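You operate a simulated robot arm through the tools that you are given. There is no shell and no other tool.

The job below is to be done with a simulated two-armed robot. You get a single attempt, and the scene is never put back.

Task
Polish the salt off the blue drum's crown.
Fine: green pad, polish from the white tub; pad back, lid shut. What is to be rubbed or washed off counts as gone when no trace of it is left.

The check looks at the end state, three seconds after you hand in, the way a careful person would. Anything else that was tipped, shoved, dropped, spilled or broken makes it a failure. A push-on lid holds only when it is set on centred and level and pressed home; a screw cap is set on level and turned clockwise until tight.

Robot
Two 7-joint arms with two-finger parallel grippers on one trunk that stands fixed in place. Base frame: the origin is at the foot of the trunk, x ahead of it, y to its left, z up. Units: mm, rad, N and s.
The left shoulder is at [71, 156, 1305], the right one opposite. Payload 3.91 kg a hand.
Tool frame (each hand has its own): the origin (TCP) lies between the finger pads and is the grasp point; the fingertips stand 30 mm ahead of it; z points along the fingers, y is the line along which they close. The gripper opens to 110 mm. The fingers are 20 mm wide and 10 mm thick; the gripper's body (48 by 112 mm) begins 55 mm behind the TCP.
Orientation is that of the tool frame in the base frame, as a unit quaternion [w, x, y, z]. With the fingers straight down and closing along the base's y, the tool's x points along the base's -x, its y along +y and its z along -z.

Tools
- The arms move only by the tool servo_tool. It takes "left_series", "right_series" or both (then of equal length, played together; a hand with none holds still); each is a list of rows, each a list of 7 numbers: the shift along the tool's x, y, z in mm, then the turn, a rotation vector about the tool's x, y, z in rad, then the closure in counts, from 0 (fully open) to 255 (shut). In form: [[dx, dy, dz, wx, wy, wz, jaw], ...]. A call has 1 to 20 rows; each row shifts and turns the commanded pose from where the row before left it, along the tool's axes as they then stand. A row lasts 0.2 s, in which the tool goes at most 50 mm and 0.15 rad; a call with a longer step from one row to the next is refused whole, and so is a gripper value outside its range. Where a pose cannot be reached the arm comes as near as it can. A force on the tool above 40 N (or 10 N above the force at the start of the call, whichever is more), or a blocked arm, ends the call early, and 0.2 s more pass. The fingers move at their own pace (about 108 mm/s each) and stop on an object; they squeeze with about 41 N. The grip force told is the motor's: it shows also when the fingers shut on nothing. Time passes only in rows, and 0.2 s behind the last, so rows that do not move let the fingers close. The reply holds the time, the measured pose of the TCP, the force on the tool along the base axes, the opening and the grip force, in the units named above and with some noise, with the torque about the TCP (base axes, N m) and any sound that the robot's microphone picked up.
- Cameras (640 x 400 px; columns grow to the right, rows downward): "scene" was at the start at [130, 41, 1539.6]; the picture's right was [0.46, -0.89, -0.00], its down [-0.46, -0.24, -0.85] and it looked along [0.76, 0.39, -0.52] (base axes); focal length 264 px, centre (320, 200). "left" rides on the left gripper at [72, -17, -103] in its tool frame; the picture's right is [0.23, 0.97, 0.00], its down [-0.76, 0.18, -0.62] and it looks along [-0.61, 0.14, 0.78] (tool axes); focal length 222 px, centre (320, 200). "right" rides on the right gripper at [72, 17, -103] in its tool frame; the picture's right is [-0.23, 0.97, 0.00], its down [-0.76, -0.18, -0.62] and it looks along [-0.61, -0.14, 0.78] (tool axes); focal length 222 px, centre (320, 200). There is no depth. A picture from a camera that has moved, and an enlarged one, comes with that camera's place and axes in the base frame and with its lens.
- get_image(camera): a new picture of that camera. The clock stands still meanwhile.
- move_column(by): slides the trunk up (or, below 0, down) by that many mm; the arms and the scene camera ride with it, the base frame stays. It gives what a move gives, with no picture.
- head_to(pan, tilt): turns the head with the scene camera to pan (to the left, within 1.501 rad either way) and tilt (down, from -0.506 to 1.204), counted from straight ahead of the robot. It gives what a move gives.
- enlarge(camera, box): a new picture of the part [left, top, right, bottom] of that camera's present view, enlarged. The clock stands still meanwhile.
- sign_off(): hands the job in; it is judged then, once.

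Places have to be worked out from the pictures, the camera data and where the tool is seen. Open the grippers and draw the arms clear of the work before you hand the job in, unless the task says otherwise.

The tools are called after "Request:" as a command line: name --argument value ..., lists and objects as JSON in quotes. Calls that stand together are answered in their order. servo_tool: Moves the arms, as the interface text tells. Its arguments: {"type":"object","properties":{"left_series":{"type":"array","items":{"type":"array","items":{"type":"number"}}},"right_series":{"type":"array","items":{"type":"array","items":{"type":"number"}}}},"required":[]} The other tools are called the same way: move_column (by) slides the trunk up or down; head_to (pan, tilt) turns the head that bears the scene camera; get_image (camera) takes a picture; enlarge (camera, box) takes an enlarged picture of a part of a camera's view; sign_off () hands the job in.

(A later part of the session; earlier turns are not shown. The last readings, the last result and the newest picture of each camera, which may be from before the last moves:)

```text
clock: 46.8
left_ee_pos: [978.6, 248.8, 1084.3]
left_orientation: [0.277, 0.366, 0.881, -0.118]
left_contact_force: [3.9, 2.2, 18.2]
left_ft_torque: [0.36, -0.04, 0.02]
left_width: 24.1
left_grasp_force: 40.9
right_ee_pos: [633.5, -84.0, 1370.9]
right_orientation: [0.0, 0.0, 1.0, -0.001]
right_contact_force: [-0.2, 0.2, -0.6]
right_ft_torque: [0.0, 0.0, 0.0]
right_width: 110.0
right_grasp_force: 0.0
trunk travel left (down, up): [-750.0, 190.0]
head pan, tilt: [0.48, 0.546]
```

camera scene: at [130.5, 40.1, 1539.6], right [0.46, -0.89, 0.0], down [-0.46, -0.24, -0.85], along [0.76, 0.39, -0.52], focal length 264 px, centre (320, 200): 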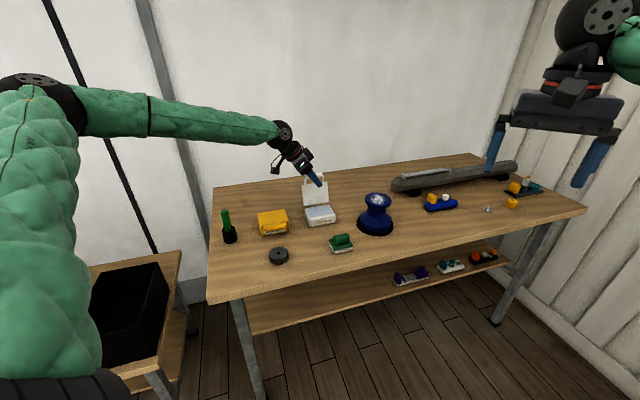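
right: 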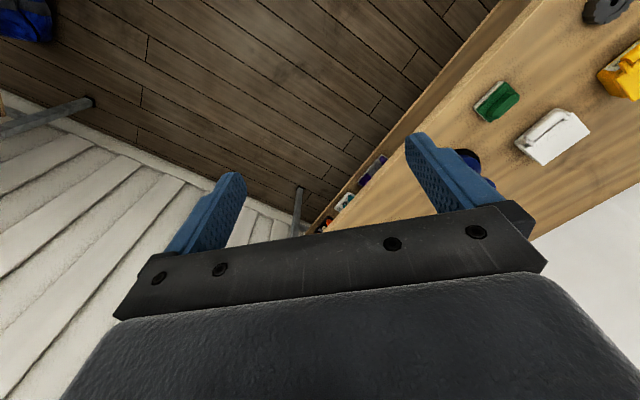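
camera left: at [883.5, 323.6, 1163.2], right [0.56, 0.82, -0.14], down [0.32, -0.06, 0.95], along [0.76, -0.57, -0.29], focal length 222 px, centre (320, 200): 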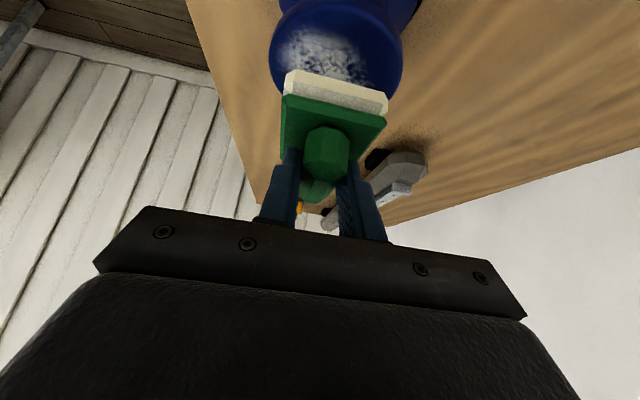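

Contact with ~18 N on the crown. Now I rub in a loop: ±18 mm along b and ±12 mm along r.

Request:
servo_tool --left_series '[[0, -9, 0, 0, 0, 0, 255], [0, -9, 0, 0, 0, 0, 255], [-9.8, 0, 6.9, 0, 0, 0, 255], [0, 12, 0, 0, 0, 0, 255], [0, 12, 0, 0, 0, 0, 255], [0, 12, 0, 0, 0, 0, 255], [9.8, 0, -6.9, 0, 0, 0, 255], [9.8, 0, -6.9, 0, 0, 0, 255], [0, -12, 0, 0, 0, 0, 255], [0, -12, 0, 0, 0, 0, 255], [0, -12, 0, 0, 0, 0, 255], [9.8, 0, -6.9, 0, 0, 0, 255], [-9.8, 0, 6.9, 0, 0, 0, 255], [-9.8, 0, 6.9, 0, 0, 0, 255], [0, 9, 0, 0, 0, 0, 255], [0, 9, 0, 0, 0, 0, 255]]'

Request:
enlarge --camera "scene" --box '[345, 165, 405, 225]'

```text
clock: 50.2
left_ee_pos: [971.6, 253.3, 1084.4]
left_orientation: [0.276, 0.366, 0.881, -0.118]
left_contact_force: [-0.1, 0.0, -0.9]
left_ft_torque: [0.01, 0.03, -0.02]
left_width: 24.1
left_grasp_force: 40.6
left hand out of reach, approached as far as the arm can: row 5, 6
right_ee_pos: [635.5, -84.0, 1370.4]
right_orientation: [-0.001, 0.0, 1.0, 0.0]
right_contact_force: [0.3, -0.4, -0.2]
right_ft_torque: [-0.01, 0.0, -0.01]
right_width: 110.0
right_grasp_force: 0.0
trunk travel left (down, up): [-750.0, 190.0]
head pan, tilt: [0.48, 0.546]
```

```text
6.67 times, centred on (375, 195) of scene
camera zoom: at [131.0, 40.3, 1539.6], right [0.46, -0.89, 0.0], down [-0.46, -0.24, -0.85], along [0.76, 0.39, -0.52], focal length 1758 px, centre (-47, 233)
```

zoom: 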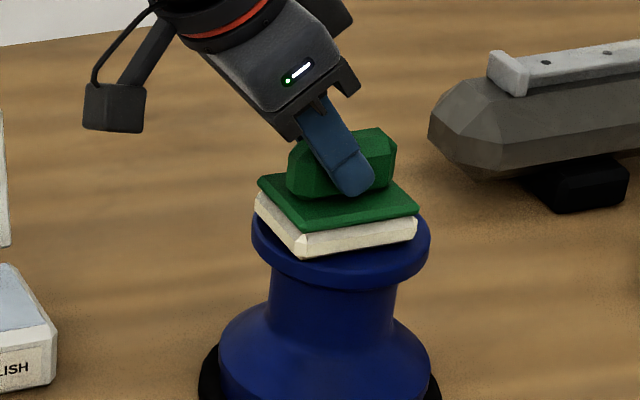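

Part of the loop hit the reach limit and the contact was lost at the end. I lift and draw the pad aside to see what is left.

Request:
servo_tool --left_series '[[-11.5, 0, -16.4, 0, 0, 0, 255], [-11.5, 0, -16.4, 0, 0, 0, 255], [24.6, 0, -17.2, 0, 0, 0, 255], [24.6, 0, -17.2, 0, 0, 0, 255], [0, 0, 0, 0, 0, 0, 255]]'

Request:
enlarge --camera "scene" --box '[350, 180, 400, 220]'

Request:
get_image --camera "left"

```text
clock: 51.4
left_ee_pos: [932.0, 293.9, 1126.7]
left_orientation: [0.275, 0.367, 0.88, -0.119]
left_contact_force: [-0.1, 0.2, -1.4]
left_ft_torque: [0.03, -0.02, 0.02]
left_width: 24.2
left_grasp_force: 40.6
right_ee_pos: [636.3, -84.5, 1371.2]
right_orientation: [-0.001, 0.0, 1.0, 0.0]
right_contact_force: [0.9, -0.6, -0.5]
right_ft_torque: [0.03, 0.03, 0.02]
right_width: 110.1
right_grasp_force: 0.0
trunk travel left (down, up): [-750.0, 190.0]
head pan, tilt: [0.48, 0.546]
```

```text
10.00 times, centred on (375, 200) of scene
camera zoom: at [131.5, 39.2, 1539.5], right [0.46, -0.89, 0.0], down [-0.46, -0.24, -0.85], along [0.76, 0.39, -0.52], focal length 2636 px, centre (-230, 200)
```

zoom: 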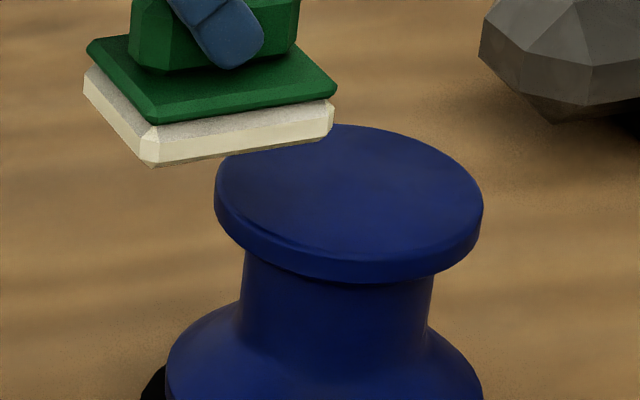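

```text
taken
camera left: at [836.4, 366.4, 1170.4], right [0.56, 0.82, -0.14], down [0.32, -0.06, 0.95], along [0.76, -0.57, -0.3], focal length 222 px, centre (320, 200)
```

left: 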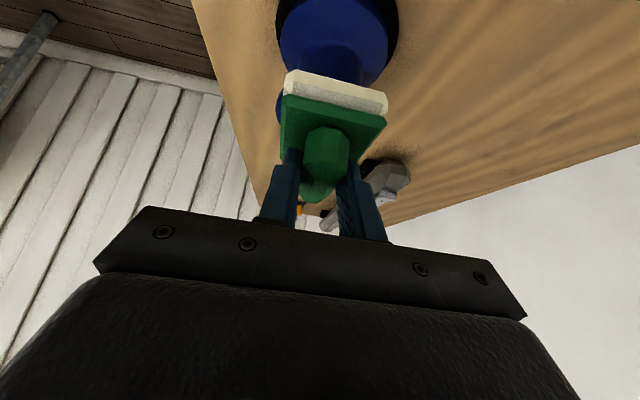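

The crown looks clean from here. I move the pad further off and inspect the whole crown from both cameras, closely.

Request:
servo_tool --left_series '[[30, 0, -21, 0, 0, 0, 255], [30, 0, -21, 0, 0, 0, 255], [15, -15, -10.5, 0, 0, 0, 255], [0, 0, 0, 0, 0, 0, 255]]'

Request:
enlarge --camera "scene" --box '[358, 185, 394, 212]'

Request:
get_image --camera "left"

Request:
enlarge --camera "left" --box '[240, 100, 420, 220]'

```text
clock: 52.4
left_ee_pos: [854.6, 350.8, 1125.9]
left_orientation: [0.276, 0.366, 0.881, -0.119]
left_contact_force: [0.8, 0.1, -0.8]
left_ft_torque: [0.01, 0.01, -0.04]
left_width: 24.1
left_grasp_force: 41.2
right_ee_pos: [635.2, -83.4, 1370.3]
right_orientation: [-0.001, 0.0, 1.0, 0.001]
right_contact_force: [0.0, -0.3, 0.1]
right_ft_torque: [-0.01, -0.03, 0.02]
right_width: 109.8
right_grasp_force: 0.0
trunk travel left (down, up): [-750.0, 190.0]
head pan, tilt: [0.48, 0.546]
```

```text
14.81 times, centred on (376, 198) of scene
camera zoom: at [130.6, 41.3, 1539.6], right [0.46, -0.89, 0.0], down [-0.46, -0.24, -0.85], along [0.76, 0.39, -0.52], focal length 3906 px, centre (-510, 222)
```

zoom: 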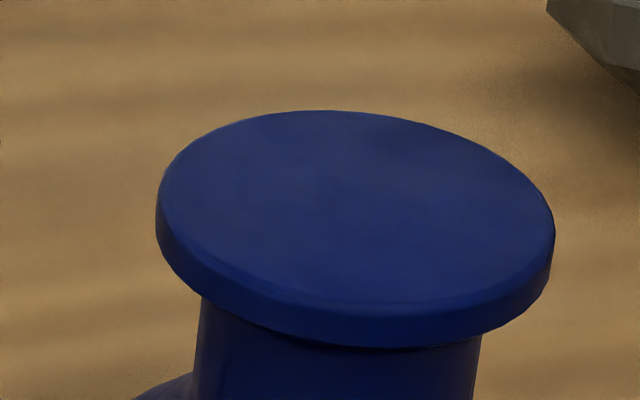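

```text
taken
camera left: at [758.7, 422.8, 1170.9], right [0.56, 0.82, -0.14], down [0.32, -0.06, 0.95], along [0.76, -0.57, -0.29], focal length 222 px, centre (320, 200)
```

left: 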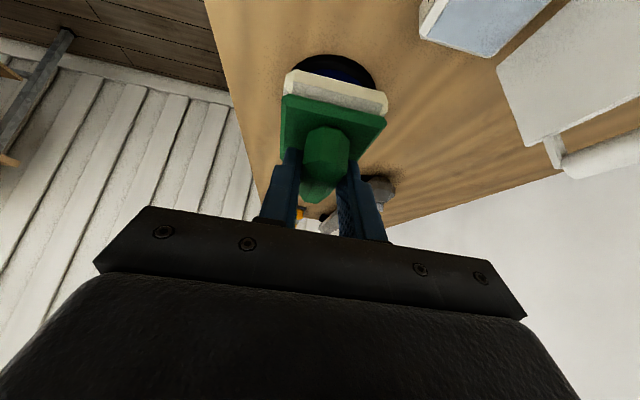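

```text
3.33 times, centred on (330, 160) of left
camera zoom: at [758.7, 422.8, 1170.9], right [0.56, 0.82, -0.14], down [0.32, -0.06, 0.95], along [0.76, -0.57, -0.29], focal length 740 px, centre (287, 333)
```

zoom: 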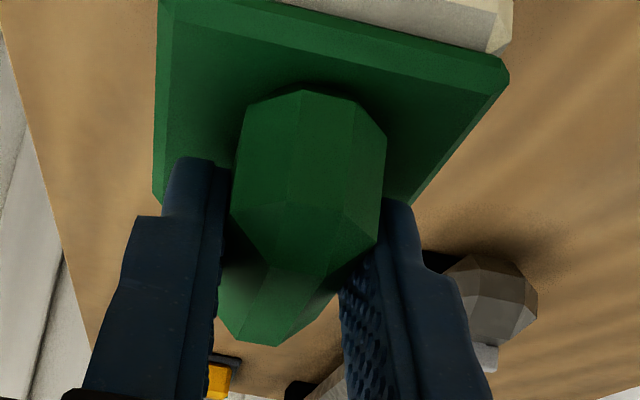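

The crown looks clean from the front, apart from faint mottling I cannot judge at this distance. To be thorough I return for a second pass, staying inside the reach limit.

Request:
servo_tool --left_series '[[-31.9, 3.9, 24.2, 0, 0, 0, 255], [-31.9, 3.9, 24.2, 0, 0, 0, 255], [-31.9, 3.9, 24.2, 0, 0, 0, 255], [-31.9, 3.9, 24.2, 0, 0, 0, 255], [8.6, 0, 12.3, 0, 0, 0, 255], [6.3, 0, 9, 0, 0, 0, 255], [3.4, 0, 4.9, 0, 0, 0, 255], [0, 0, 0, 0, 0, 0, 255]]'

```text
clock: 54.2
left_ee_pos: [977.7, 248.3, 1087.6]
left_orientation: [0.276, 0.365, 0.881, -0.118]
left_contact_force: [0.1, -0.3, 0.2]
left_ft_torque: [0.04, -0.03, 0.01]
left_width: 24.1
left_grasp_force: 41.2
right_ee_pos: [634.2, -82.5, 1370.3]
right_orientation: [0.0, 0.0, 1.0, 0.001]
right_contact_force: [0.4, 0.0, 0.1]
right_ft_torque: [0.0, 0.03, -0.01]
right_width: 110.0
right_grasp_force: 0.0
trunk travel left (down, up): [-750.0, 190.0]
head pan, tilt: [0.48, 0.546]
```

I press on and rub again, with strokes along b at three positions of r.

Request:
servo_tool --left_series '[[1.7, 0, 2.5, 0, 0, 0, 255], [1.4, 0, 2.0, 0, 0, 0, 255], [0, -9, 0, 0, 0, 0, 255], [0, -9, 0, 0, 0, 0, 255], [-6.6, 0, 4.6, 0, 0, 0, 255], [0, 9, 0, 0, 0, 0, 255], [0, 9, 0, 0, 0, 0, 255], [1.6, 11, -1.1, 0, 0, 0, 255], [6.6, 1, -4.6, 0, 0, 0, 255], [8.2, 0, -5.7, 0, 0, 0, 255], [0, -10, 0, 0, 0, 0, 255], [0, -10, 0, 0, 0, 0, 255], [0, -10, 0, 0, 0, 0, 255], [-9.8, 0, 6.9, 0, 0, 0, 255], [0, 9, 0, 0, 0, 0, 255], [0, 9, 0, 0, 0, 0, 255]]'

```text
clock: 57.6
left_ee_pos: [977.1, 245.5, 1083.1]
left_orientation: [0.277, 0.368, 0.88, -0.119]
left_contact_force: [-3.0, -5.8, 19.8]
left_ft_torque: [-0.17, -0.12, -0.1]
left_width: 24.1
left_grasp_force: 40.8
right_ee_pos: [632.9, -85.4, 1373.1]
right_orientation: [0.001, 0.0, 1.0, 0.0]
right_contact_force: [-0.9, -0.7, -0.9]
right_ft_torque: [0.01, -0.01, -0.03]
right_width: 110.0
right_grasp_force: 0.0
trunk travel left (down, up): [-750.0, 190.0]
head pan, tilt: [0.48, 0.546]
```

Steady ~20 N contact throughout that pass. I lift and carry the pad back to a hover above its home spot, keeping hold of it until the crown is inspected.

Request:
servo_tool --left_series '[[-5.7, 0, -8.2, 0, 0, 0, 255], [-8.6, 0, -12.3, 0, 0, 0, 255], [-8.6, 0, -12.3, 0, 0, 0, 255], [36.9, -16, -10.5, 0, 0, 0, 255], [36.9, -16, -10.5, 0, 0, 0, 255], [36.9, -16, -10.5, 0, 0, 0, 255], [36.9, -16, -10.5, 0, 0, 0, 255], [36.9, -16, -10.5, 0, 0, 0, 255], [0, 0, 0, 0, 0, 0, 255]]'

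Request:
enlarge --camera "scene" --box '[358, 185, 394, 212]'

Request:
get_image --camera "right"

Request:
get_image --camera "scene"

```text
clock: 59.6
left_ee_pos: [794.5, 319.7, 1058.1]
left_orientation: [0.275, 0.367, 0.881, -0.119]
left_contact_force: [0.5, 0.1, -0.2]
left_ft_torque: [0.0, 0.04, 0.01]
left_width: 24.1
left_grasp_force: 41.1
right_ee_pos: [636.5, -83.6, 1370.6]
right_orientation: [-0.001, 0.0, 1.0, 0.0]
right_contact_force: [0.0, 0.1, 0.0]
right_ft_torque: [0.0, 0.03, 0.01]
right_width: 109.8
right_grasp_force: 0.0
trunk travel left (down, up): [-750.0, 190.0]
head pan, tilt: [0.48, 0.546]
```

```text
14.81 times, centred on (376, 198) of scene
camera zoom: at [131.5, 40.1, 1539.5], right [0.46, -0.89, 0.0], down [-0.46, -0.24, -0.85], along [0.76, 0.39, -0.52], focal length 3906 px, centre (-510, 222)
```

zoom: 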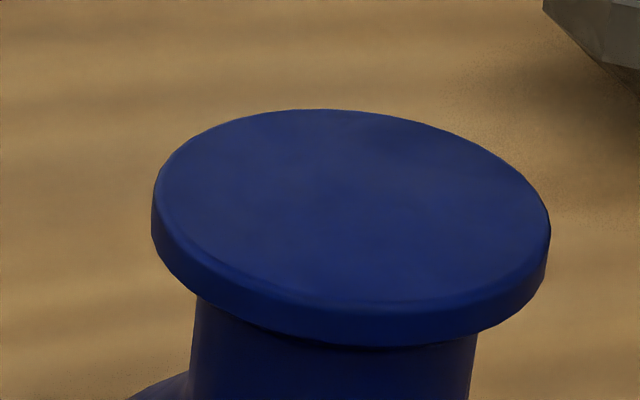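

```text
taken
camera right: at [564.4, -68.1, 1473.8], right [0.23, 0.97, 0.0], down [0.76, -0.18, 0.62], along [0.61, -0.14, -0.78], focal length 222 px, centre (320, 200)
```

right: 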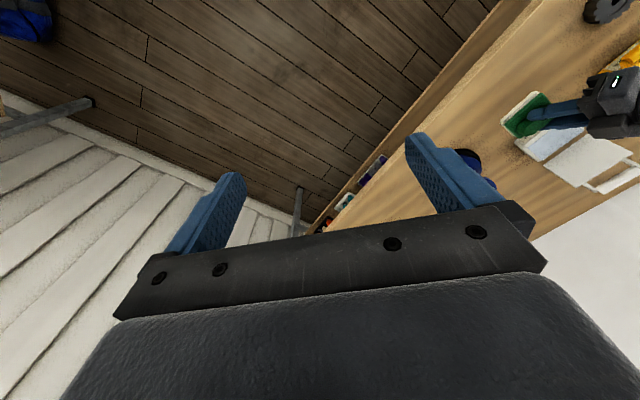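

```text
taken
camera scene: at [131.5, 40.1, 1539.5], right [0.46, -0.89, 0.0], down [-0.46, -0.24, -0.85], along [0.76, 0.39, -0.52], focal length 264 px, centre (320, 200)
```

scene: 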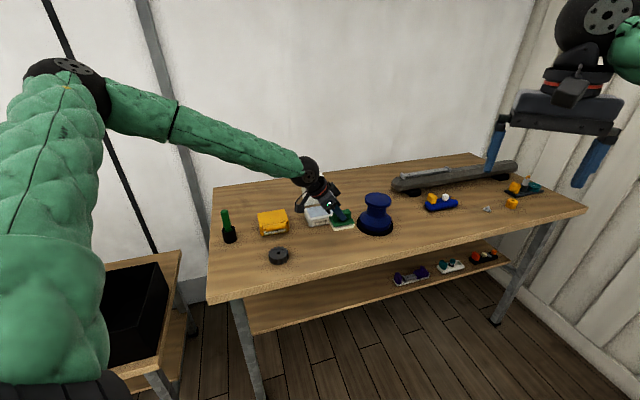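

The crown appears uniformly blue. I now lower the pad toward its home (pick pose r≈335.9, b≈785.4, z≈961.4), stopping ~25 mm above.

Request:
servo_tool --left_series '[[13, -0.8, 18.6, 0, 0, 0, 255], [13, -0.8, 18.6, 0, 0, 0, 255], [13, -0.8, 18.6, 0, 0, 0, 255], [0, 0, 0, 0, 0, 0, 255], [0, 0, 0, 0, 0, 0, 255]]'

Request:
enlarge --camera "left" --box '[220, 60, 430, 230]'

```text
clock: 60.8
left_ee_pos: [791.1, 318.3, 992.1]
left_orientation: [0.275, 0.367, 0.881, -0.118]
left_contact_force: [0.3, -0.6, -1.7]
left_ft_torque: [0.02, -0.03, -0.01]
left_width: 24.3
left_grasp_force: 40.5
right_ee_pos: [634.6, -83.7, 1372.1]
right_orientation: [0.001, 0.0, 1.0, 0.0]
right_contact_force: [0.0, -0.1, -0.1]
right_ft_torque: [0.03, 0.02, -0.03]
right_width: 110.2
right_grasp_force: 0.1
trunk travel left (down, up): [-750.0, 190.0]
head pan, tilt: [0.48, 0.546]
```

```text
2.35 times, centred on (325, 145) of left
camera zoom: at [696.6, 390.6, 1036.3], right [0.56, 0.82, -0.14], down [0.32, -0.06, 0.95], along [0.76, -0.57, -0.29], focal length 523 px, centre (308, 329)
```

zoom: 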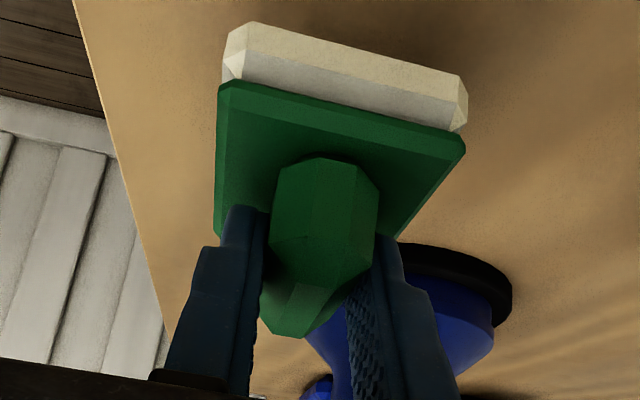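

The pad sits in the grip exactly as at pick-up. I lower to about 4 mm above the bench, then creep to touch down.

Request:
servo_tool --left_series '[[7, 0.3, 11.3, 0, 0, 0, 255], [5.5, 0.3, 8, 0, 0, 0, 255], [2.3, 0, 3.3, 0, 0, 0, 255], [1.1, 0, 1.6, 0, 0, 0, 255], [0.6, 0, 0.8, 0, 0, 0, 255], [0, 0, 0, 0, 0, 0, 255]]'

```text
clock: 62.2
left_ee_pos: [793.5, 317.4, 962.3]
left_orientation: [0.276, 0.366, 0.88, -0.119]
left_contact_force: [-0.4, 0.6, -0.6]
left_ft_torque: [-0.02, 0.01, 0.0]
left_width: 24.0
left_grasp_force: 41.2
right_ee_pos: [635.1, -83.0, 1370.7]
right_orientation: [0.0, 0.0, 1.0, 0.001]
right_contact_force: [-0.2, -0.1, -0.5]
right_ft_torque: [0.03, -0.01, -0.03]
right_width: 110.2
right_grasp_force: 0.1
trunk travel left (down, up): [-750.0, 190.0]
head pan, tilt: [0.48, 0.546]
```

About 1 mm left. I creep until a light touch shows.

Request:
servo_tool --left_series '[[0.4, 0, 0.6, 0, 0, 0, 255], [0.3, 0, 0.4, 0, 0, 0, 255], [0, 0, 0, 0, 0, 0, 255]]'

Request:
enlarge --camera "scene" --box '[320, 215, 365, 255]'

```text
clock: 63.0
left_ee_pos: [791.9, 318.7, 959.8]
left_orientation: [0.276, 0.366, 0.881, -0.119]
left_contact_force: [-0.5, -0.4, 0.4]
left_ft_torque: [0.01, -0.01, -0.01]
left_width: 24.1
left_grasp_force: 41.0
right_ee_pos: [635.5, -83.3, 1370.4]
right_orientation: [0.0, 0.0, 1.0, -0.001]
right_contact_force: [0.2, 0.1, 0.2]
right_ft_torque: [0.02, -0.01, -0.03]
right_width: 110.2
right_grasp_force: 0.0
trunk travel left (down, up): [-750.0, 190.0]
head pan, tilt: [0.48, 0.546]
```

```text
10.00 times, centred on (342, 235) of scene
camera zoom: at [130.3, 40.9, 1539.6], right [0.46, -0.89, 0.0], down [-0.46, -0.24, -0.85], along [0.76, 0.39, -0.52], focal length 2636 px, centre (95, -150)
```

zoom: 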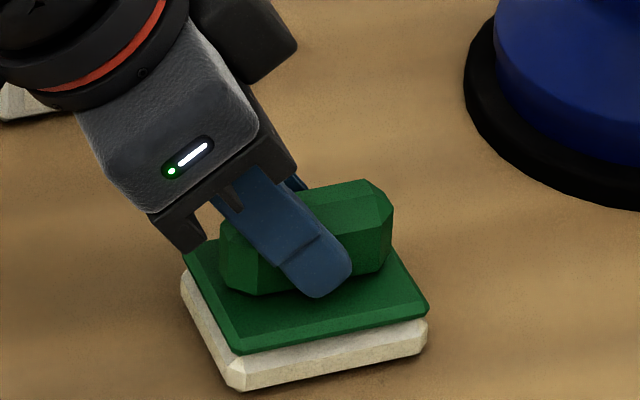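

The pad is within 1 mm of its original picture position. I lower a touch more to feel the bench.

Request:
servo_tool --left_series '[[0.4, 0, 0.6, 0, 0, 0, 255], [0, 0, 0, 0, 0, 0, 255]]'

```text
clock: 63.6
left_ee_pos: [793.1, 318.5, 960.9]
left_orientation: [0.277, 0.366, 0.881, -0.118]
left_contact_force: [-0.7, 0.4, 3.9]
left_ft_torque: [-0.05, -0.11, 0.04]
left_width: 24.2
left_grasp_force: 41.2
right_ee_pos: [636.0, -82.3, 1371.5]
right_orientation: [0.001, 0.0, 1.0, 0.0]
right_contact_force: [-0.1, 0.1, 0.0]
right_ft_torque: [-0.01, 0.02, -0.02]
right_width: 109.9
right_grasp_force: 0.2
trunk travel left (down, up): [-750.0, 190.0]
head pan, tilt: [0.48, 0.546]
```

Touch-down at 3.9 N. I open the jaws to 58 mm and rise straight up.

Request:
servo_tool --left_series '[[0, 0, 0, 0, 0, 0, 200], [0, 0, 0, 0, 0, 0, 120], [0, 0, 0, 0, 0, 0, 120], [-5.7, 0, -8.2, 0, 0, 0, 120], [-14.3, 0, -20.5, 0, 0, 0, 120], [-23, 0, -32.8, 0, 0, 0, 120], [-23, 0, -32.8, 0, 0, 0, 120], [0, 0, 0, 0, 0, 0, 120]]'

Request:
enlarge --camera "scene" --box '[320, 215, 365, 255]'

Request:
get_image --camera "left"

```text
clock: 65.4
left_ee_pos: [794.0, 318.5, 1075.0]
left_orientation: [0.275, 0.366, 0.881, -0.118]
left_contact_force: [0.8, 0.3, 0.3]
left_ft_torque: [-0.01, 0.01, -0.01]
left_width: 58.5
left_grasp_force: 0.0
right_ee_pos: [636.2, -84.0, 1371.5]
right_orientation: [-0.001, 0.0, 1.0, 0.0]
right_contact_force: [0.2, -0.2, -0.1]
right_ft_torque: [0.0, 0.01, 0.01]
right_width: 110.0
right_grasp_force: 0.0
trunk travel left (down, up): [-750.0, 190.0]
head pan, tilt: [0.48, 0.546]
```

```text
10.00 times, centred on (342, 235) of scene
camera zoom: at [131.0, 41.2, 1539.5], right [0.46, -0.89, 0.0], down [-0.46, -0.24, -0.85], along [0.76, 0.39, -0.52], focal length 2636 px, centre (95, -150)
```

zoom: 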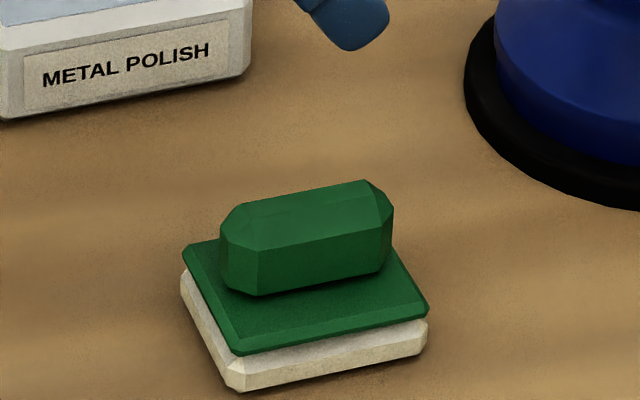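

```text
taken
camera left: at [698.5, 391.0, 1120.0], right [0.56, 0.82, -0.14], down [0.32, -0.06, 0.95], along [0.76, -0.57, -0.29], focal length 222 px, centre (320, 200)
```

left: 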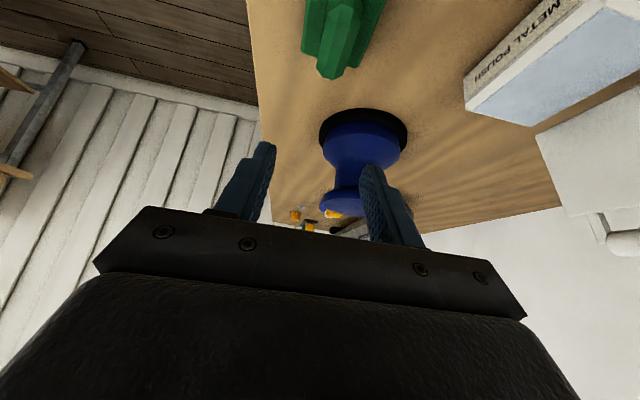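

The pad is back flat in its place. Now I take the hand over the drum again for a close look at the crown.

Request:
servo_tool --left_series '[[-34.6, 16.8, 12.1, 0, 0, 0, 120], [-34.6, 16.8, 12.1, 0, 0, 0, 120], [-34.6, 16.8, 12.1, 0, 0, 0, 120], [-34.6, 16.8, 12.1, 0, 0, 0, 120], [-34.6, 16.8, 12.1, 0, 0, 0, 120], [0, 0, 0, 0, 0, 0, 120]]'

Request:
enlarge --camera "left" --box '[240, 0, 440, 130]'

```text
clock: 66.8
left_ee_pos: [976.7, 254.0, 1123.3]
left_orientation: [0.276, 0.366, 0.881, -0.119]
left_contact_force: [0.2, -1.8, -0.7]
left_ft_torque: [-0.01, -0.02, -0.01]
left_width: 58.4
left_grasp_force: 0.0
right_ee_pos: [634.6, -81.7, 1370.9]
right_orientation: [-0.001, 0.0, 1.0, -0.001]
right_contact_force: [-0.7, 0.4, -0.2]
right_ft_torque: [0.01, -0.01, 0.01]
right_width: 110.2
right_grasp_force: 0.1
trunk travel left (down, up): [-750.0, 190.0]
head pan, tilt: [0.48, 0.546]
```

```text
3.08 times, centred on (340, 65) of left
camera zoom: at [881.8, 326.4, 1168.2], right [0.56, 0.82, -0.14], down [0.32, -0.06, 0.95], along [0.76, -0.57, -0.29], focal length 684 px, centre (258, 615)
```

zoom: 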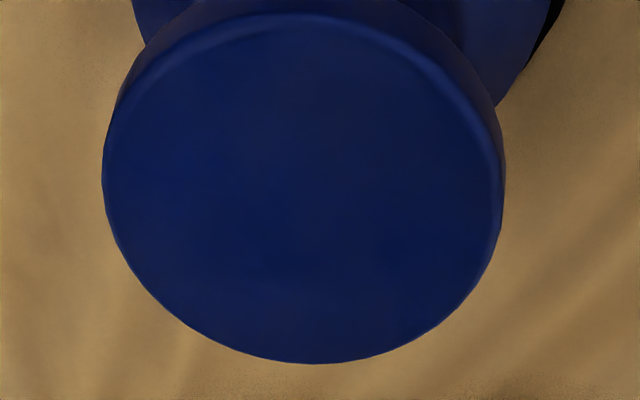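

The crown is completely clean. Next is shutting the lid: I take the hand up and over to a staging point in front of the open lid and re-orient it to point forward-down (55°), fingers parallel to the bar.

Request:
servo_tool --left_series '[[24.5, 15, -28.7, 0, 0, 0, 150], [24.5, 15, -28.7, 0, 0, 0, 181], [24.5, 15, -28.7, 0, 0, 0, 181], [24.5, 15, -28.7, 0, 0, 0, 181], [24.5, 15, -28.7, 0, 0, 0, 181], [24.5, 15, -28.7, 0, 0, 0, 181], [0, 0, 0, 0, 0.1222, 0, 181], [0, 0, 0, 0, 0.1222, 0, 181], [0, 0, 0, 0, 0.1222, 0, 181], [0, 0, 0, 0, 0.1222, 0, 181], [0, 0, 0, 0, 0.1222, 0, 181], [0, 0, 0, -0.1222, 0, 0, 181], [0, 0, 0, -0.1222, 0, 0, 181], [0, 0, 0, -0.1222, 0, 0, 181], [0, 0, 0, -0.1222, 0, 0, 181], [0, 0, 0, -0.1222, 0, 0, 181], [0, 0, 0, 0, -0.11, 0, 181], [0, 0, 0, 0, -0.11, 0, 181], [0, 0, 0, 0, -0.11, 0, 181], [0, 0, 0, 0, 0, 0, 181]]'

Request:
get_image --camera "left"

Request:
get_image --camera "scene"

```text
clock: 71.0
left_ee_pos: [887.1, 471.2, 1179.6]
left_orientation: [0.258, 0.409, 0.85, 0.21]
left_contact_force: [0.2, 0.2, -0.5]
left_ft_torque: [0.0, -0.03, -0.02]
left_width: 31.9
left_grasp_force: 0.2
right_ee_pos: [635.7, -83.6, 1370.8]
right_orientation: [0.001, 0.0, 1.0, 0.0]
right_contact_force: [0.6, -0.8, -0.1]
right_ft_torque: [0.02, -0.01, 0.01]
right_width: 109.9
right_grasp_force: 0.0
trunk travel left (down, up): [-750.0, 190.0]
head pan, tilt: [0.48, 0.546]
```

```text
taken
camera left: at [775.4, 504.0, 1233.4], right [0.45, 0.75, 0.49], down [0.13, -0.6, 0.79], along [0.88, -0.29, -0.37], focal length 222 px, centre (320, 200)
```

left: 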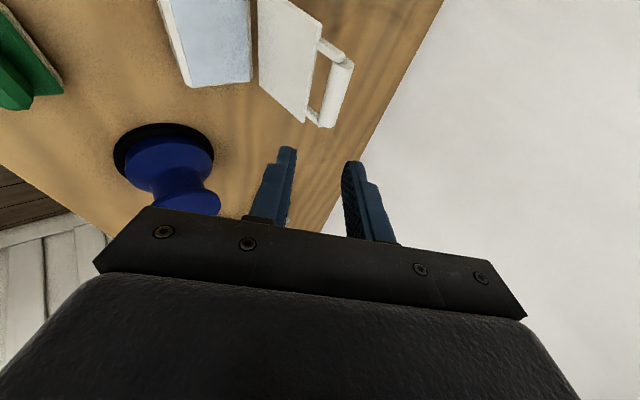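

```text
taken
camera scene: at [130.4, 40.7, 1539.6], right [0.46, -0.89, 0.0], down [-0.46, -0.24, -0.85], along [0.76, 0.39, -0.52], focal length 264 px, centre (320, 200)
```

scene: 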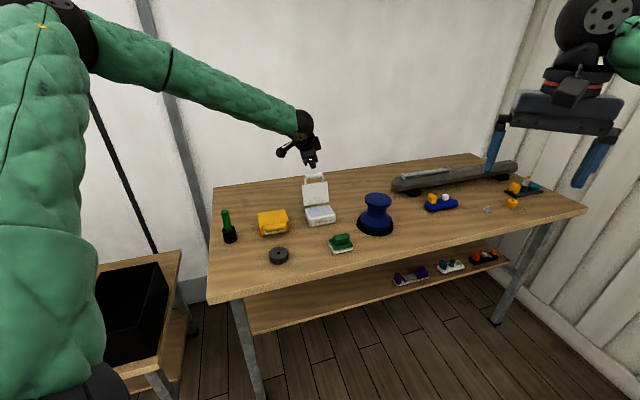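

Orientation is as computed. I enlarge both views of the lid's bar to fix its present place.

Request:
enlarge --camera "left" --box '[240, 0, 380, 140]'

Request:
enlarge --camera "scene" --box '[295, 165, 345, 225]'

```text
2.86 times, centred on (310, 70) of left
camera zoom: at [775.4, 504.0, 1233.4], right [0.45, 0.75, 0.49], down [0.13, -0.6, 0.79], along [0.88, -0.29, -0.37], focal length 635 px, centre (349, 571)
```

zoom: 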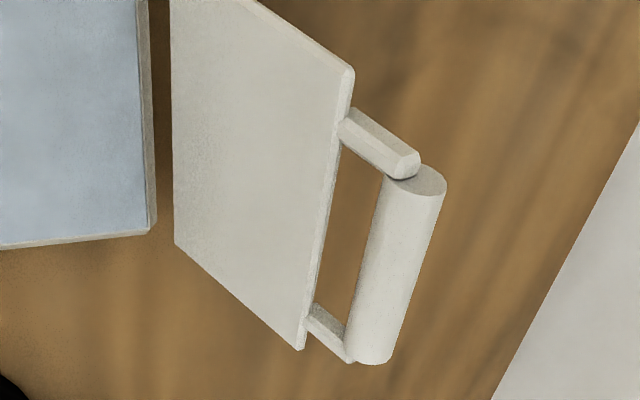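

```text
6.67 times, centred on (320, 195) of scene
camera zoom: at [130.4, 40.7, 1539.6], right [0.46, -0.89, 0.0], down [-0.46, -0.24, -0.85], along [0.76, 0.39, -0.52], focal length 1758 px, centre (320, 233)
```

zoom: 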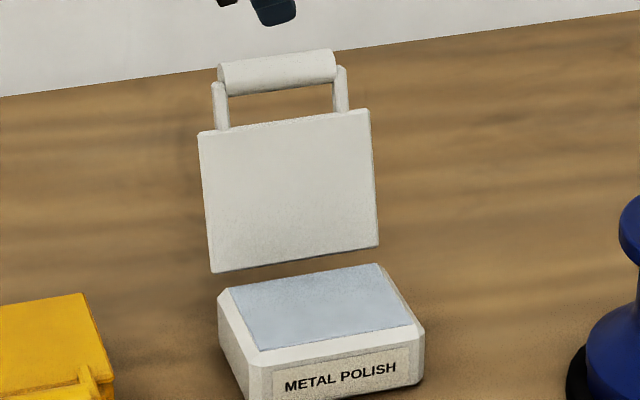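

Bar axis is at about b 1055.5, z 1062, r 296–368, lid at ≈107°. I line up and advance along the tool axis to ~55 mm short of the caging position, then check.

Request:
servo_tool --left_series '[[5, 4.9, 13.3, 0, 0, 0, 181], [5, 4.9, 13.3, 0, 0, 0, 181], [5.1, 4.8, 13.4, 0, 0, 0, 181], [0, 0, 20, 0, 0, 0, 181], [0, 0, 20, 0, 0, 0, 181], [0, 0, 0, 0, 0, 0, 181]]'

Request:
enlarge --camera "left" --box '[220, 0, 420, 230]'

Request:
enlarge --camera "scene" --box '[290, 140, 350, 215]'

```text
clock: 72.4
left_ee_pos: [935.1, 503.3, 1121.9]
left_orientation: [0.257, 0.408, 0.85, 0.211]
left_contact_force: [0.0, -0.6, -0.2]
left_ft_torque: [0.01, -0.03, -0.01]
left_width: 31.8
left_grasp_force: 0.1
right_ee_pos: [635.7, -83.1, 1371.0]
right_orientation: [0.0, 0.0, 1.0, -0.001]
right_contact_force: [-0.4, 0.8, -0.6]
right_ft_torque: [-0.02, -0.04, -0.01]
right_width: 109.9
right_grasp_force: 0.0
trunk travel left (down, up): [-750.0, 190.0]
head pan, tilt: [0.48, 0.546]
```

```text
1.74 times, centred on (320, 115) of left
camera zoom: at [823.9, 535.9, 1175.5], right [0.45, 0.75, 0.49], down [0.13, -0.6, 0.79], along [0.88, -0.29, -0.37], focal length 386 px, centre (320, 348)
```

zoom: 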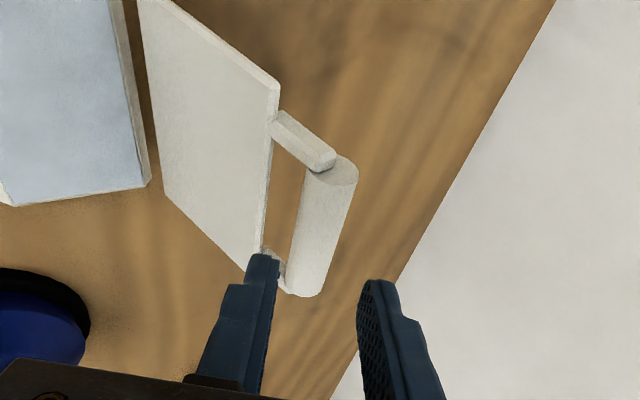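

```text
5.33 times, centred on (320, 178) of scene
camera zoom: at [129.4, 41.0, 1539.7], right [0.46, -0.89, 0.0], down [-0.46, -0.24, -0.85], along [0.76, 0.39, -0.52], focal length 1406 px, centre (320, 320)
```

zoom: 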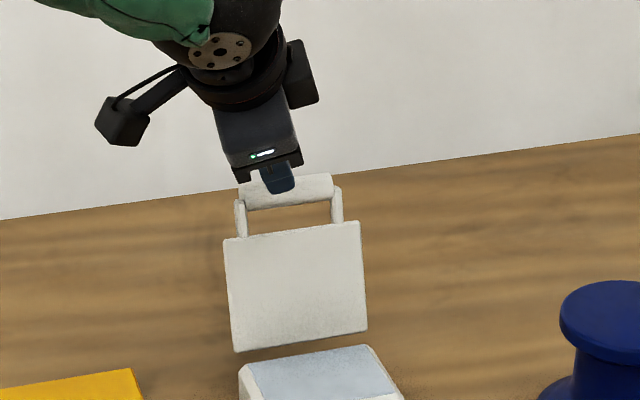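

The slot between bar and lid edge looks about 17 mm wide here; shifting the fingers 1.5 mm along +y centres the lower finger in it. I advance the remaining 55 mm slowly.

Request:
servo_tool --left_series '[[0, 0.8, 14, 0, 0, 0, 181], [0, 0.7, 14, 0, 0, 0, 181], [0, 0, 12, 0, 0, 0, 181], [0, 0, 9, 0, 0, 0, 181], [0, 0, 6, 0, 0, 0, 181], [0, 0, 0, 0, 0, 0, 181]]'

Request:
enlarge --camera "left" --box '[220, 0, 420, 230]'

Request:
enlarge --camera "scene" --box '[290, 140, 350, 215]'

```text
clock: 73.8
left_ee_pos: [970.0, 511.4, 1080.2]
left_orientation: [0.257, 0.407, 0.85, 0.211]
left_contact_force: [0.5, -0.3, 0.2]
left_ft_torque: [-0.03, 0.0, 0.01]
left_width: 32.0
left_grasp_force: 0.1
right_ee_pos: [635.2, -84.3, 1370.8]
right_orientation: [0.0, 0.0, 1.0, 0.0]
right_contact_force: [0.5, -0.5, 0.0]
right_ft_torque: [-0.01, 0.01, 0.02]
right_width: 109.9
right_grasp_force: 0.1
trunk travel left (down, up): [-750.0, 190.0]
head pan, tilt: [0.48, 0.546]
```

```text
1.74 times, centred on (320, 115) of left
camera zoom: at [858.9, 544.9, 1133.6], right [0.45, 0.75, 0.49], down [0.13, -0.6, 0.79], along [0.88, -0.29, -0.37], focal length 386 px, centre (320, 348)
```

zoom: 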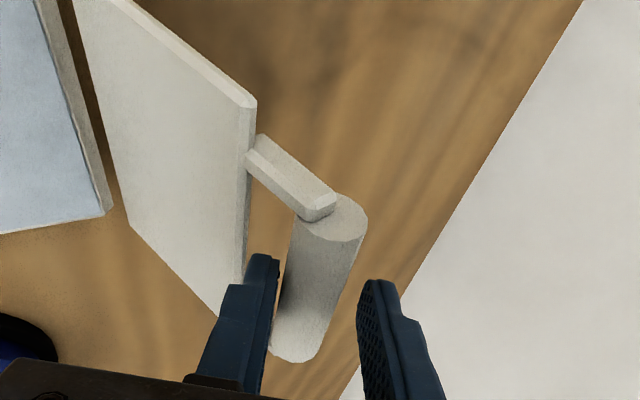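

```text
5.33 times, centred on (320, 178) of scene
camera zoom: at [130.2, 40.8, 1539.6], right [0.46, -0.89, 0.0], down [-0.46, -0.24, -0.85], along [0.76, 0.39, -0.52], focal length 1406 px, centre (320, 320)
```

zoom: 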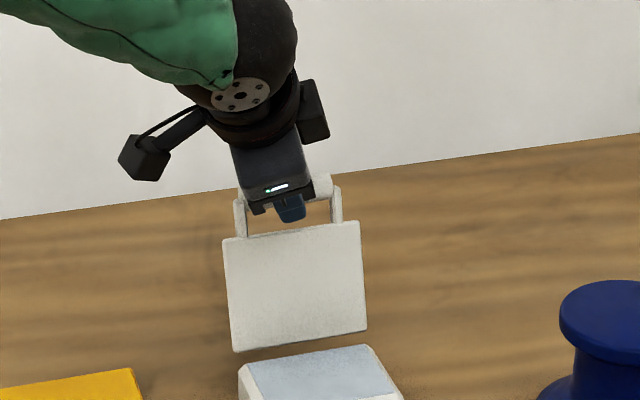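

The bar is caged with no contact. I narrow the jaws to ~28 mm and pull the lid forward along its arc, past vertical.

Request:
servo_tool --left_series '[[0, 0, 0, 0, 0, 0, 190], [-1.9, -7.4, -5.2, 0, 0, 0, 190], [-1.9, -7.4, -5.2, 0, 0, 0, 190], [-1.9, -7.3, -5.2, 0, 0, 0, 190], [-1.9, -8.4, -5.4, 0, 0, 0, 190], [-1.9, -8.4, -5.4, 0, 0, 0, 190], [-1.9, -8.3, -5.4, 0, 0, 0, 190], [0, 0, 0, 0, 0, 0, 190]]'

Request:
enlarge --camera "left" --box '[220, 0, 420, 230]'

Request:
enlarge --camera "scene" --box '[290, 140, 350, 230]'

```text
clock: 75.6
left_ee_pos: [931.0, 471.1, 1082.1]
left_orientation: [0.257, 0.408, 0.85, 0.21]
left_contact_force: [0.5, -1.1, 0.9]
left_ft_torque: [-0.01, 0.03, -0.01]
left_width: 28.1
left_grasp_force: 0.1
right_ee_pos: [635.8, -82.7, 1371.4]
right_orientation: [0.0, 0.0, 1.0, 0.0]
right_contact_force: [0.1, -0.5, 0.2]
right_ft_torque: [-0.01, 0.03, 0.02]
right_width: 110.1
right_grasp_force: 0.1
trunk travel left (down, up): [-750.0, 190.0]
head pan, tilt: [0.48, 0.546]
```

```text
1.74 times, centred on (320, 115) of left
camera zoom: at [818.3, 504.5, 1133.8], right [0.45, 0.75, 0.49], down [0.13, -0.6, 0.79], along [0.88, -0.29, -0.37], focal length 386 px, centre (320, 348)
```

zoom: 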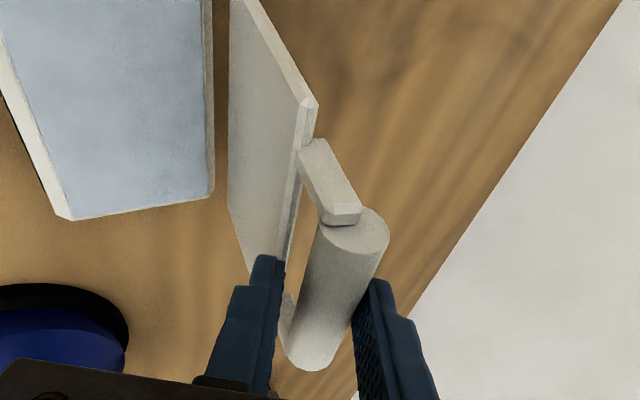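

```text
4.44 times, centred on (320, 185) of scene
camera zoom: at [130.4, 40.9, 1539.6], right [0.46, -0.89, 0.0], down [-0.46, -0.24, -0.85], along [0.76, 0.39, -0.52], focal length 1172 px, centre (320, 267)
```

zoom: 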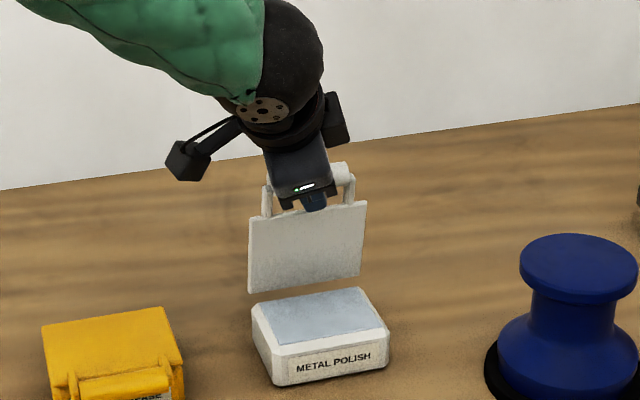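

The lid follows the upper finger smoothly, without force. I continue down the arc to about 50°.

Request:
servo_tool --left_series '[[-1.2, -10.3, -3.4, 0, 0, 0, 190], [-1.2, -10.3, -3.4, 0, 0, 0, 190], [-1.2, -10.3, -3.4, 0, 0, 0, 190], [-0.3, -10.1, -0.8, 0, 0, 0, 190], [-0.3, -10.1, -0.8, 0, 0, 0, 190], [-0.3, -10.1, -0.8, 0, 0, 0, 190], [0, 0, 0, 0, 0, 0, 190]]'

Request:
enlarge --camera "left" --box '[220, 0, 420, 230]'

Request:
enlarge --camera "scene" --box '[290, 140, 350, 230]'

```text
clock: 77.2
left_ee_pos: [888.8, 431.0, 1057.7]
left_orientation: [0.257, 0.408, 0.85, 0.21]
left_contact_force: [-0.5, -0.2, 0.5]
left_ft_torque: [0.01, -0.01, 0.02]
left_width: 27.9
left_grasp_force: 0.1
right_ee_pos: [634.5, -83.7, 1371.3]
right_orientation: [0.0, 0.0, 1.0, 0.0]
right_contact_force: [-0.5, 0.3, 0.0]
right_ft_torque: [-0.04, -0.01, 0.01]
right_width: 109.8
right_grasp_force: 0.1
trunk travel left (down, up): [-750.0, 190.0]
head pan, tilt: [0.48, 0.546]
```

```text
1.74 times, centred on (320, 115) of left
camera zoom: at [776.8, 463.5, 1110.6], right [0.45, 0.75, 0.49], down [0.13, -0.6, 0.79], along [0.88, -0.29, -0.37], focal length 386 px, centre (320, 348)
```

zoom: 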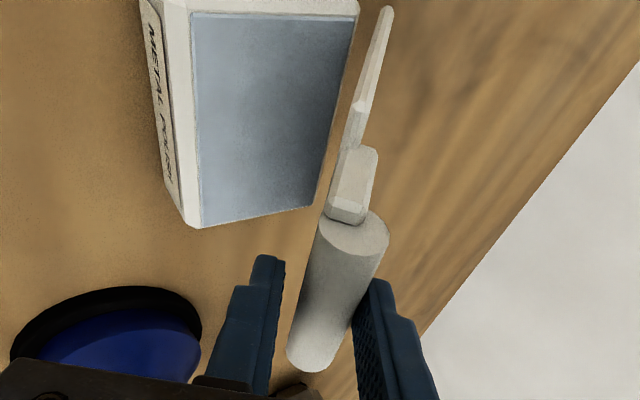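

```text
4.44 times, centred on (320, 185) of scene
camera zoom: at [130.3, 40.9, 1539.6], right [0.46, -0.89, 0.0], down [-0.46, -0.24, -0.85], along [0.76, 0.39, -0.52], focal length 1172 px, centre (320, 267)
```

zoom: 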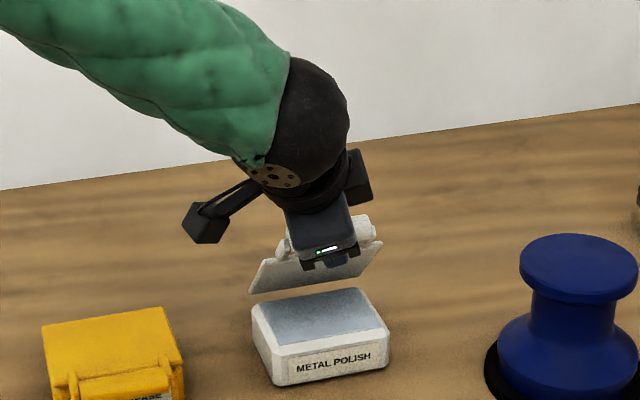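

Lid at ~50°, still guided by the upper finger. I go on down to about 8°.

Request:
servo_tool --left_series '[[0.5, -9.8, 1.7, 0, 0, 0, 190], [0.5, -9.8, 1.7, 0, 0, 0, 190], [0.5, -9.8, 1.7, 0, 0, 0, 190], [1.4, -9.2, 4.1, 0, 0, 0, 190], [1.4, -9.2, 4.1, 0, 0, 0, 190], [1.4, -9.2, 4.1, 0, 0, 0, 190], [1.6, -6.3, 4.8, 0, 0, 0, 190], [1.6, -6.3, 4.8, 0, 0, 0, 190], [1.6, -6.3, 4.8, 0, 0, 0, 190], [0, 0, 0, 0, 0, 0, 190]]'

Request:
enlarge --camera "left" --box '[220, 0, 420, 230]'

Request:
enlarge --camera "scene" --box '[290, 160, 370, 260]'

```text
clock: 79.4
left_ee_pos: [857.4, 401.3, 985.2]
left_orientation: [0.257, 0.407, 0.851, 0.211]
left_contact_force: [0.2, -0.1, -0.7]
left_ft_torque: [0.02, 0.01, -0.02]
left_width: 28.2
left_grasp_force: 0.0
right_ee_pos: [635.7, -83.8, 1370.8]
right_orientation: [0.0, 0.0, 1.0, 0.0]
right_contact_force: [0.6, 0.8, 0.2]
right_ft_torque: [-0.01, -0.04, 0.0]
right_width: 110.0
right_grasp_force: 0.0
trunk travel left (down, up): [-750.0, 190.0]
head pan, tilt: [0.48, 0.546]
```

```text
1.74 times, centred on (320, 115) of left
camera zoom: at [746.4, 432.9, 1039.6], right [0.45, 0.75, 0.49], down [0.13, -0.6, 0.79], along [0.88, -0.29, -0.37], focal length 386 px, centre (320, 348)
```

zoom: 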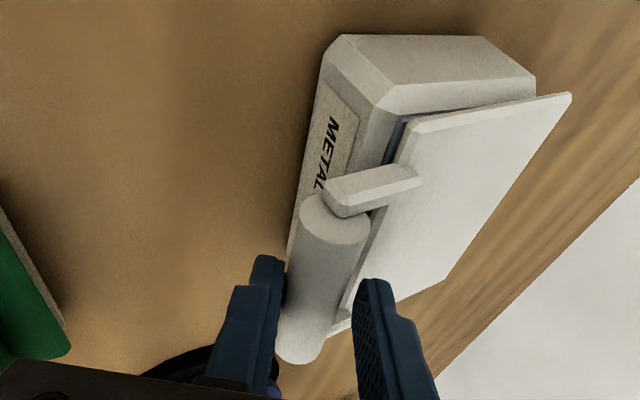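

```text
4.00 times, centred on (330, 210) of scene
camera zoom: at [130.2, 40.8, 1539.6], right [0.46, -0.89, 0.0], down [-0.46, -0.24, -0.85], along [0.76, 0.39, -0.52], focal length 1054 px, centre (280, 160)
```

zoom: 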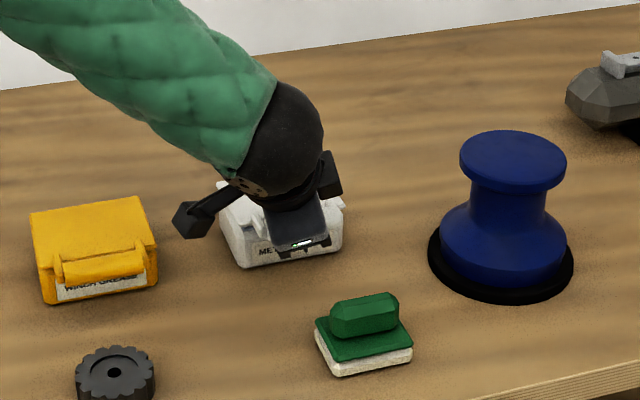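

The lid is nearly down, bar resting lightly on the lower finger. I lower the last bit until the lid sits by itself.

Request:
servo_tool --left_series '[[1.3, -3.6, 3.9, 0, 0, 0, 190], [1.3, -3.6, 3.9, 0, 0, 0, 190], [1.4, -3.5, 3.9, 0, 0, 0, 190], [0, 0, 0, 0, 0, 0, 190]]'

Request:
enlarge --camera "left" --box '[220, 0, 420, 230]'

```text
clock: 80.4
left_ee_pos: [856.4, 398.5, 970.5]
left_orientation: [0.257, 0.408, 0.85, 0.21]
left_contact_force: [0.3, -0.2, -0.6]
left_ft_torque: [-0.02, 0.04, -0.02]
left_width: 28.3
left_grasp_force: 0.0
right_ee_pos: [635.0, -83.4, 1371.6]
right_orientation: [0.0, -0.001, 1.0, 0.0]
right_contact_force: [-0.3, 0.5, -0.3]
right_ft_torque: [0.02, -0.04, 0.02]
right_width: 110.1
right_grasp_force: 0.1
trunk travel left (down, up): [-750.0, 190.0]
head pan, tilt: [0.48, 0.546]
```

```text
1.74 times, centred on (320, 115) of left
camera zoom: at [745.1, 431.4, 1023.6], right [0.45, 0.75, 0.49], down [0.13, -0.6, 0.79], along [0.88, -0.29, -0.37], focal length 386 px, centre (320, 348)
```

zoom: 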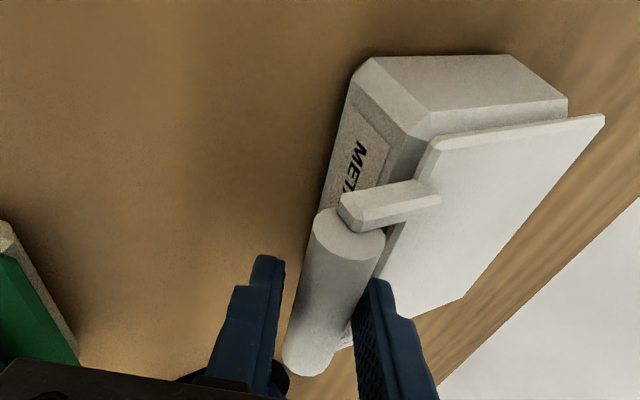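

The lid has settled; the bar is free of the lower finger. I shift the upper finger off the bar and withdraw along the tool axis, then close the fingers and look at the lid.

Request:
servo_tool --left_series '[[0, 1.5, -1, 0, 0, 0, 190], [0, 0, -12, 0, 0, 0, 185], [0, 0, -20, 0, 0, 0, 185], [0, 0, -25, 0, 0, 0, 185], [0, 0, -25, 0, 0, 0, 200], [0, 0, -25, 0, 0, 0, 255], [0, 0, 0, 0, 0, 0, 255]]'

Request:
enlarge --camera "left" --box '[240, 0, 440, 160]'

Request:
get_image --camera "scene"

```text
clock: 82.0
left_ee_pos: [791.8, 383.4, 1054.7]
left_orientation: [0.257, 0.408, 0.85, 0.21]
left_contact_force: [-0.4, -0.8, -0.6]
left_ft_torque: [-0.02, 0.0, -0.01]
left_width: 0.2
left_grasp_force: 37.6
right_ee_pos: [635.7, -83.3, 1371.1]
right_orientation: [-0.001, 0.0, 1.0, 0.0]
right_contact_force: [0.1, -0.2, -1.0]
right_ft_torque: [-0.02, 0.0, -0.01]
right_width: 109.9
right_grasp_force: 0.1
trunk travel left (down, up): [-750.0, 190.0]
head pan, tilt: [0.48, 0.546]
```

```text
2.50 times, centred on (340, 80) of left
camera zoom: at [680.3, 416.9, 1108.0], right [0.45, 0.75, 0.49], down [0.13, -0.6, 0.79], along [0.88, -0.29, -0.37], focal length 555 px, centre (270, 500)
```

zoom: 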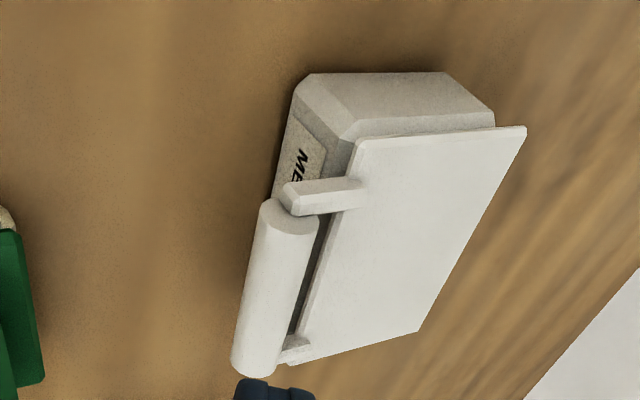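

```text
taken
camera scene: at [131.0, 40.9, 1539.5], right [0.46, -0.89, 0.0], down [-0.46, -0.24, -0.85], along [0.76, 0.39, -0.52], focal length 264 px, centre (320, 200)
```

scene: 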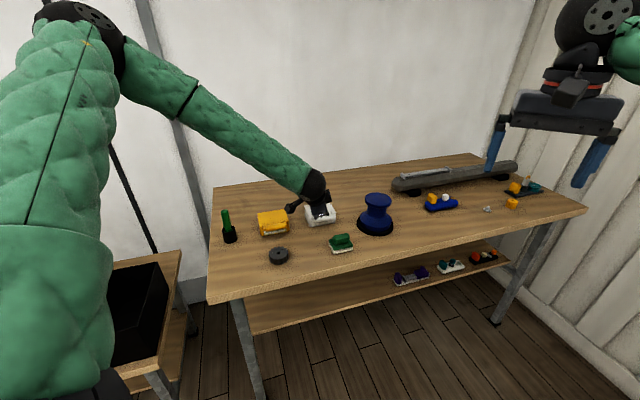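

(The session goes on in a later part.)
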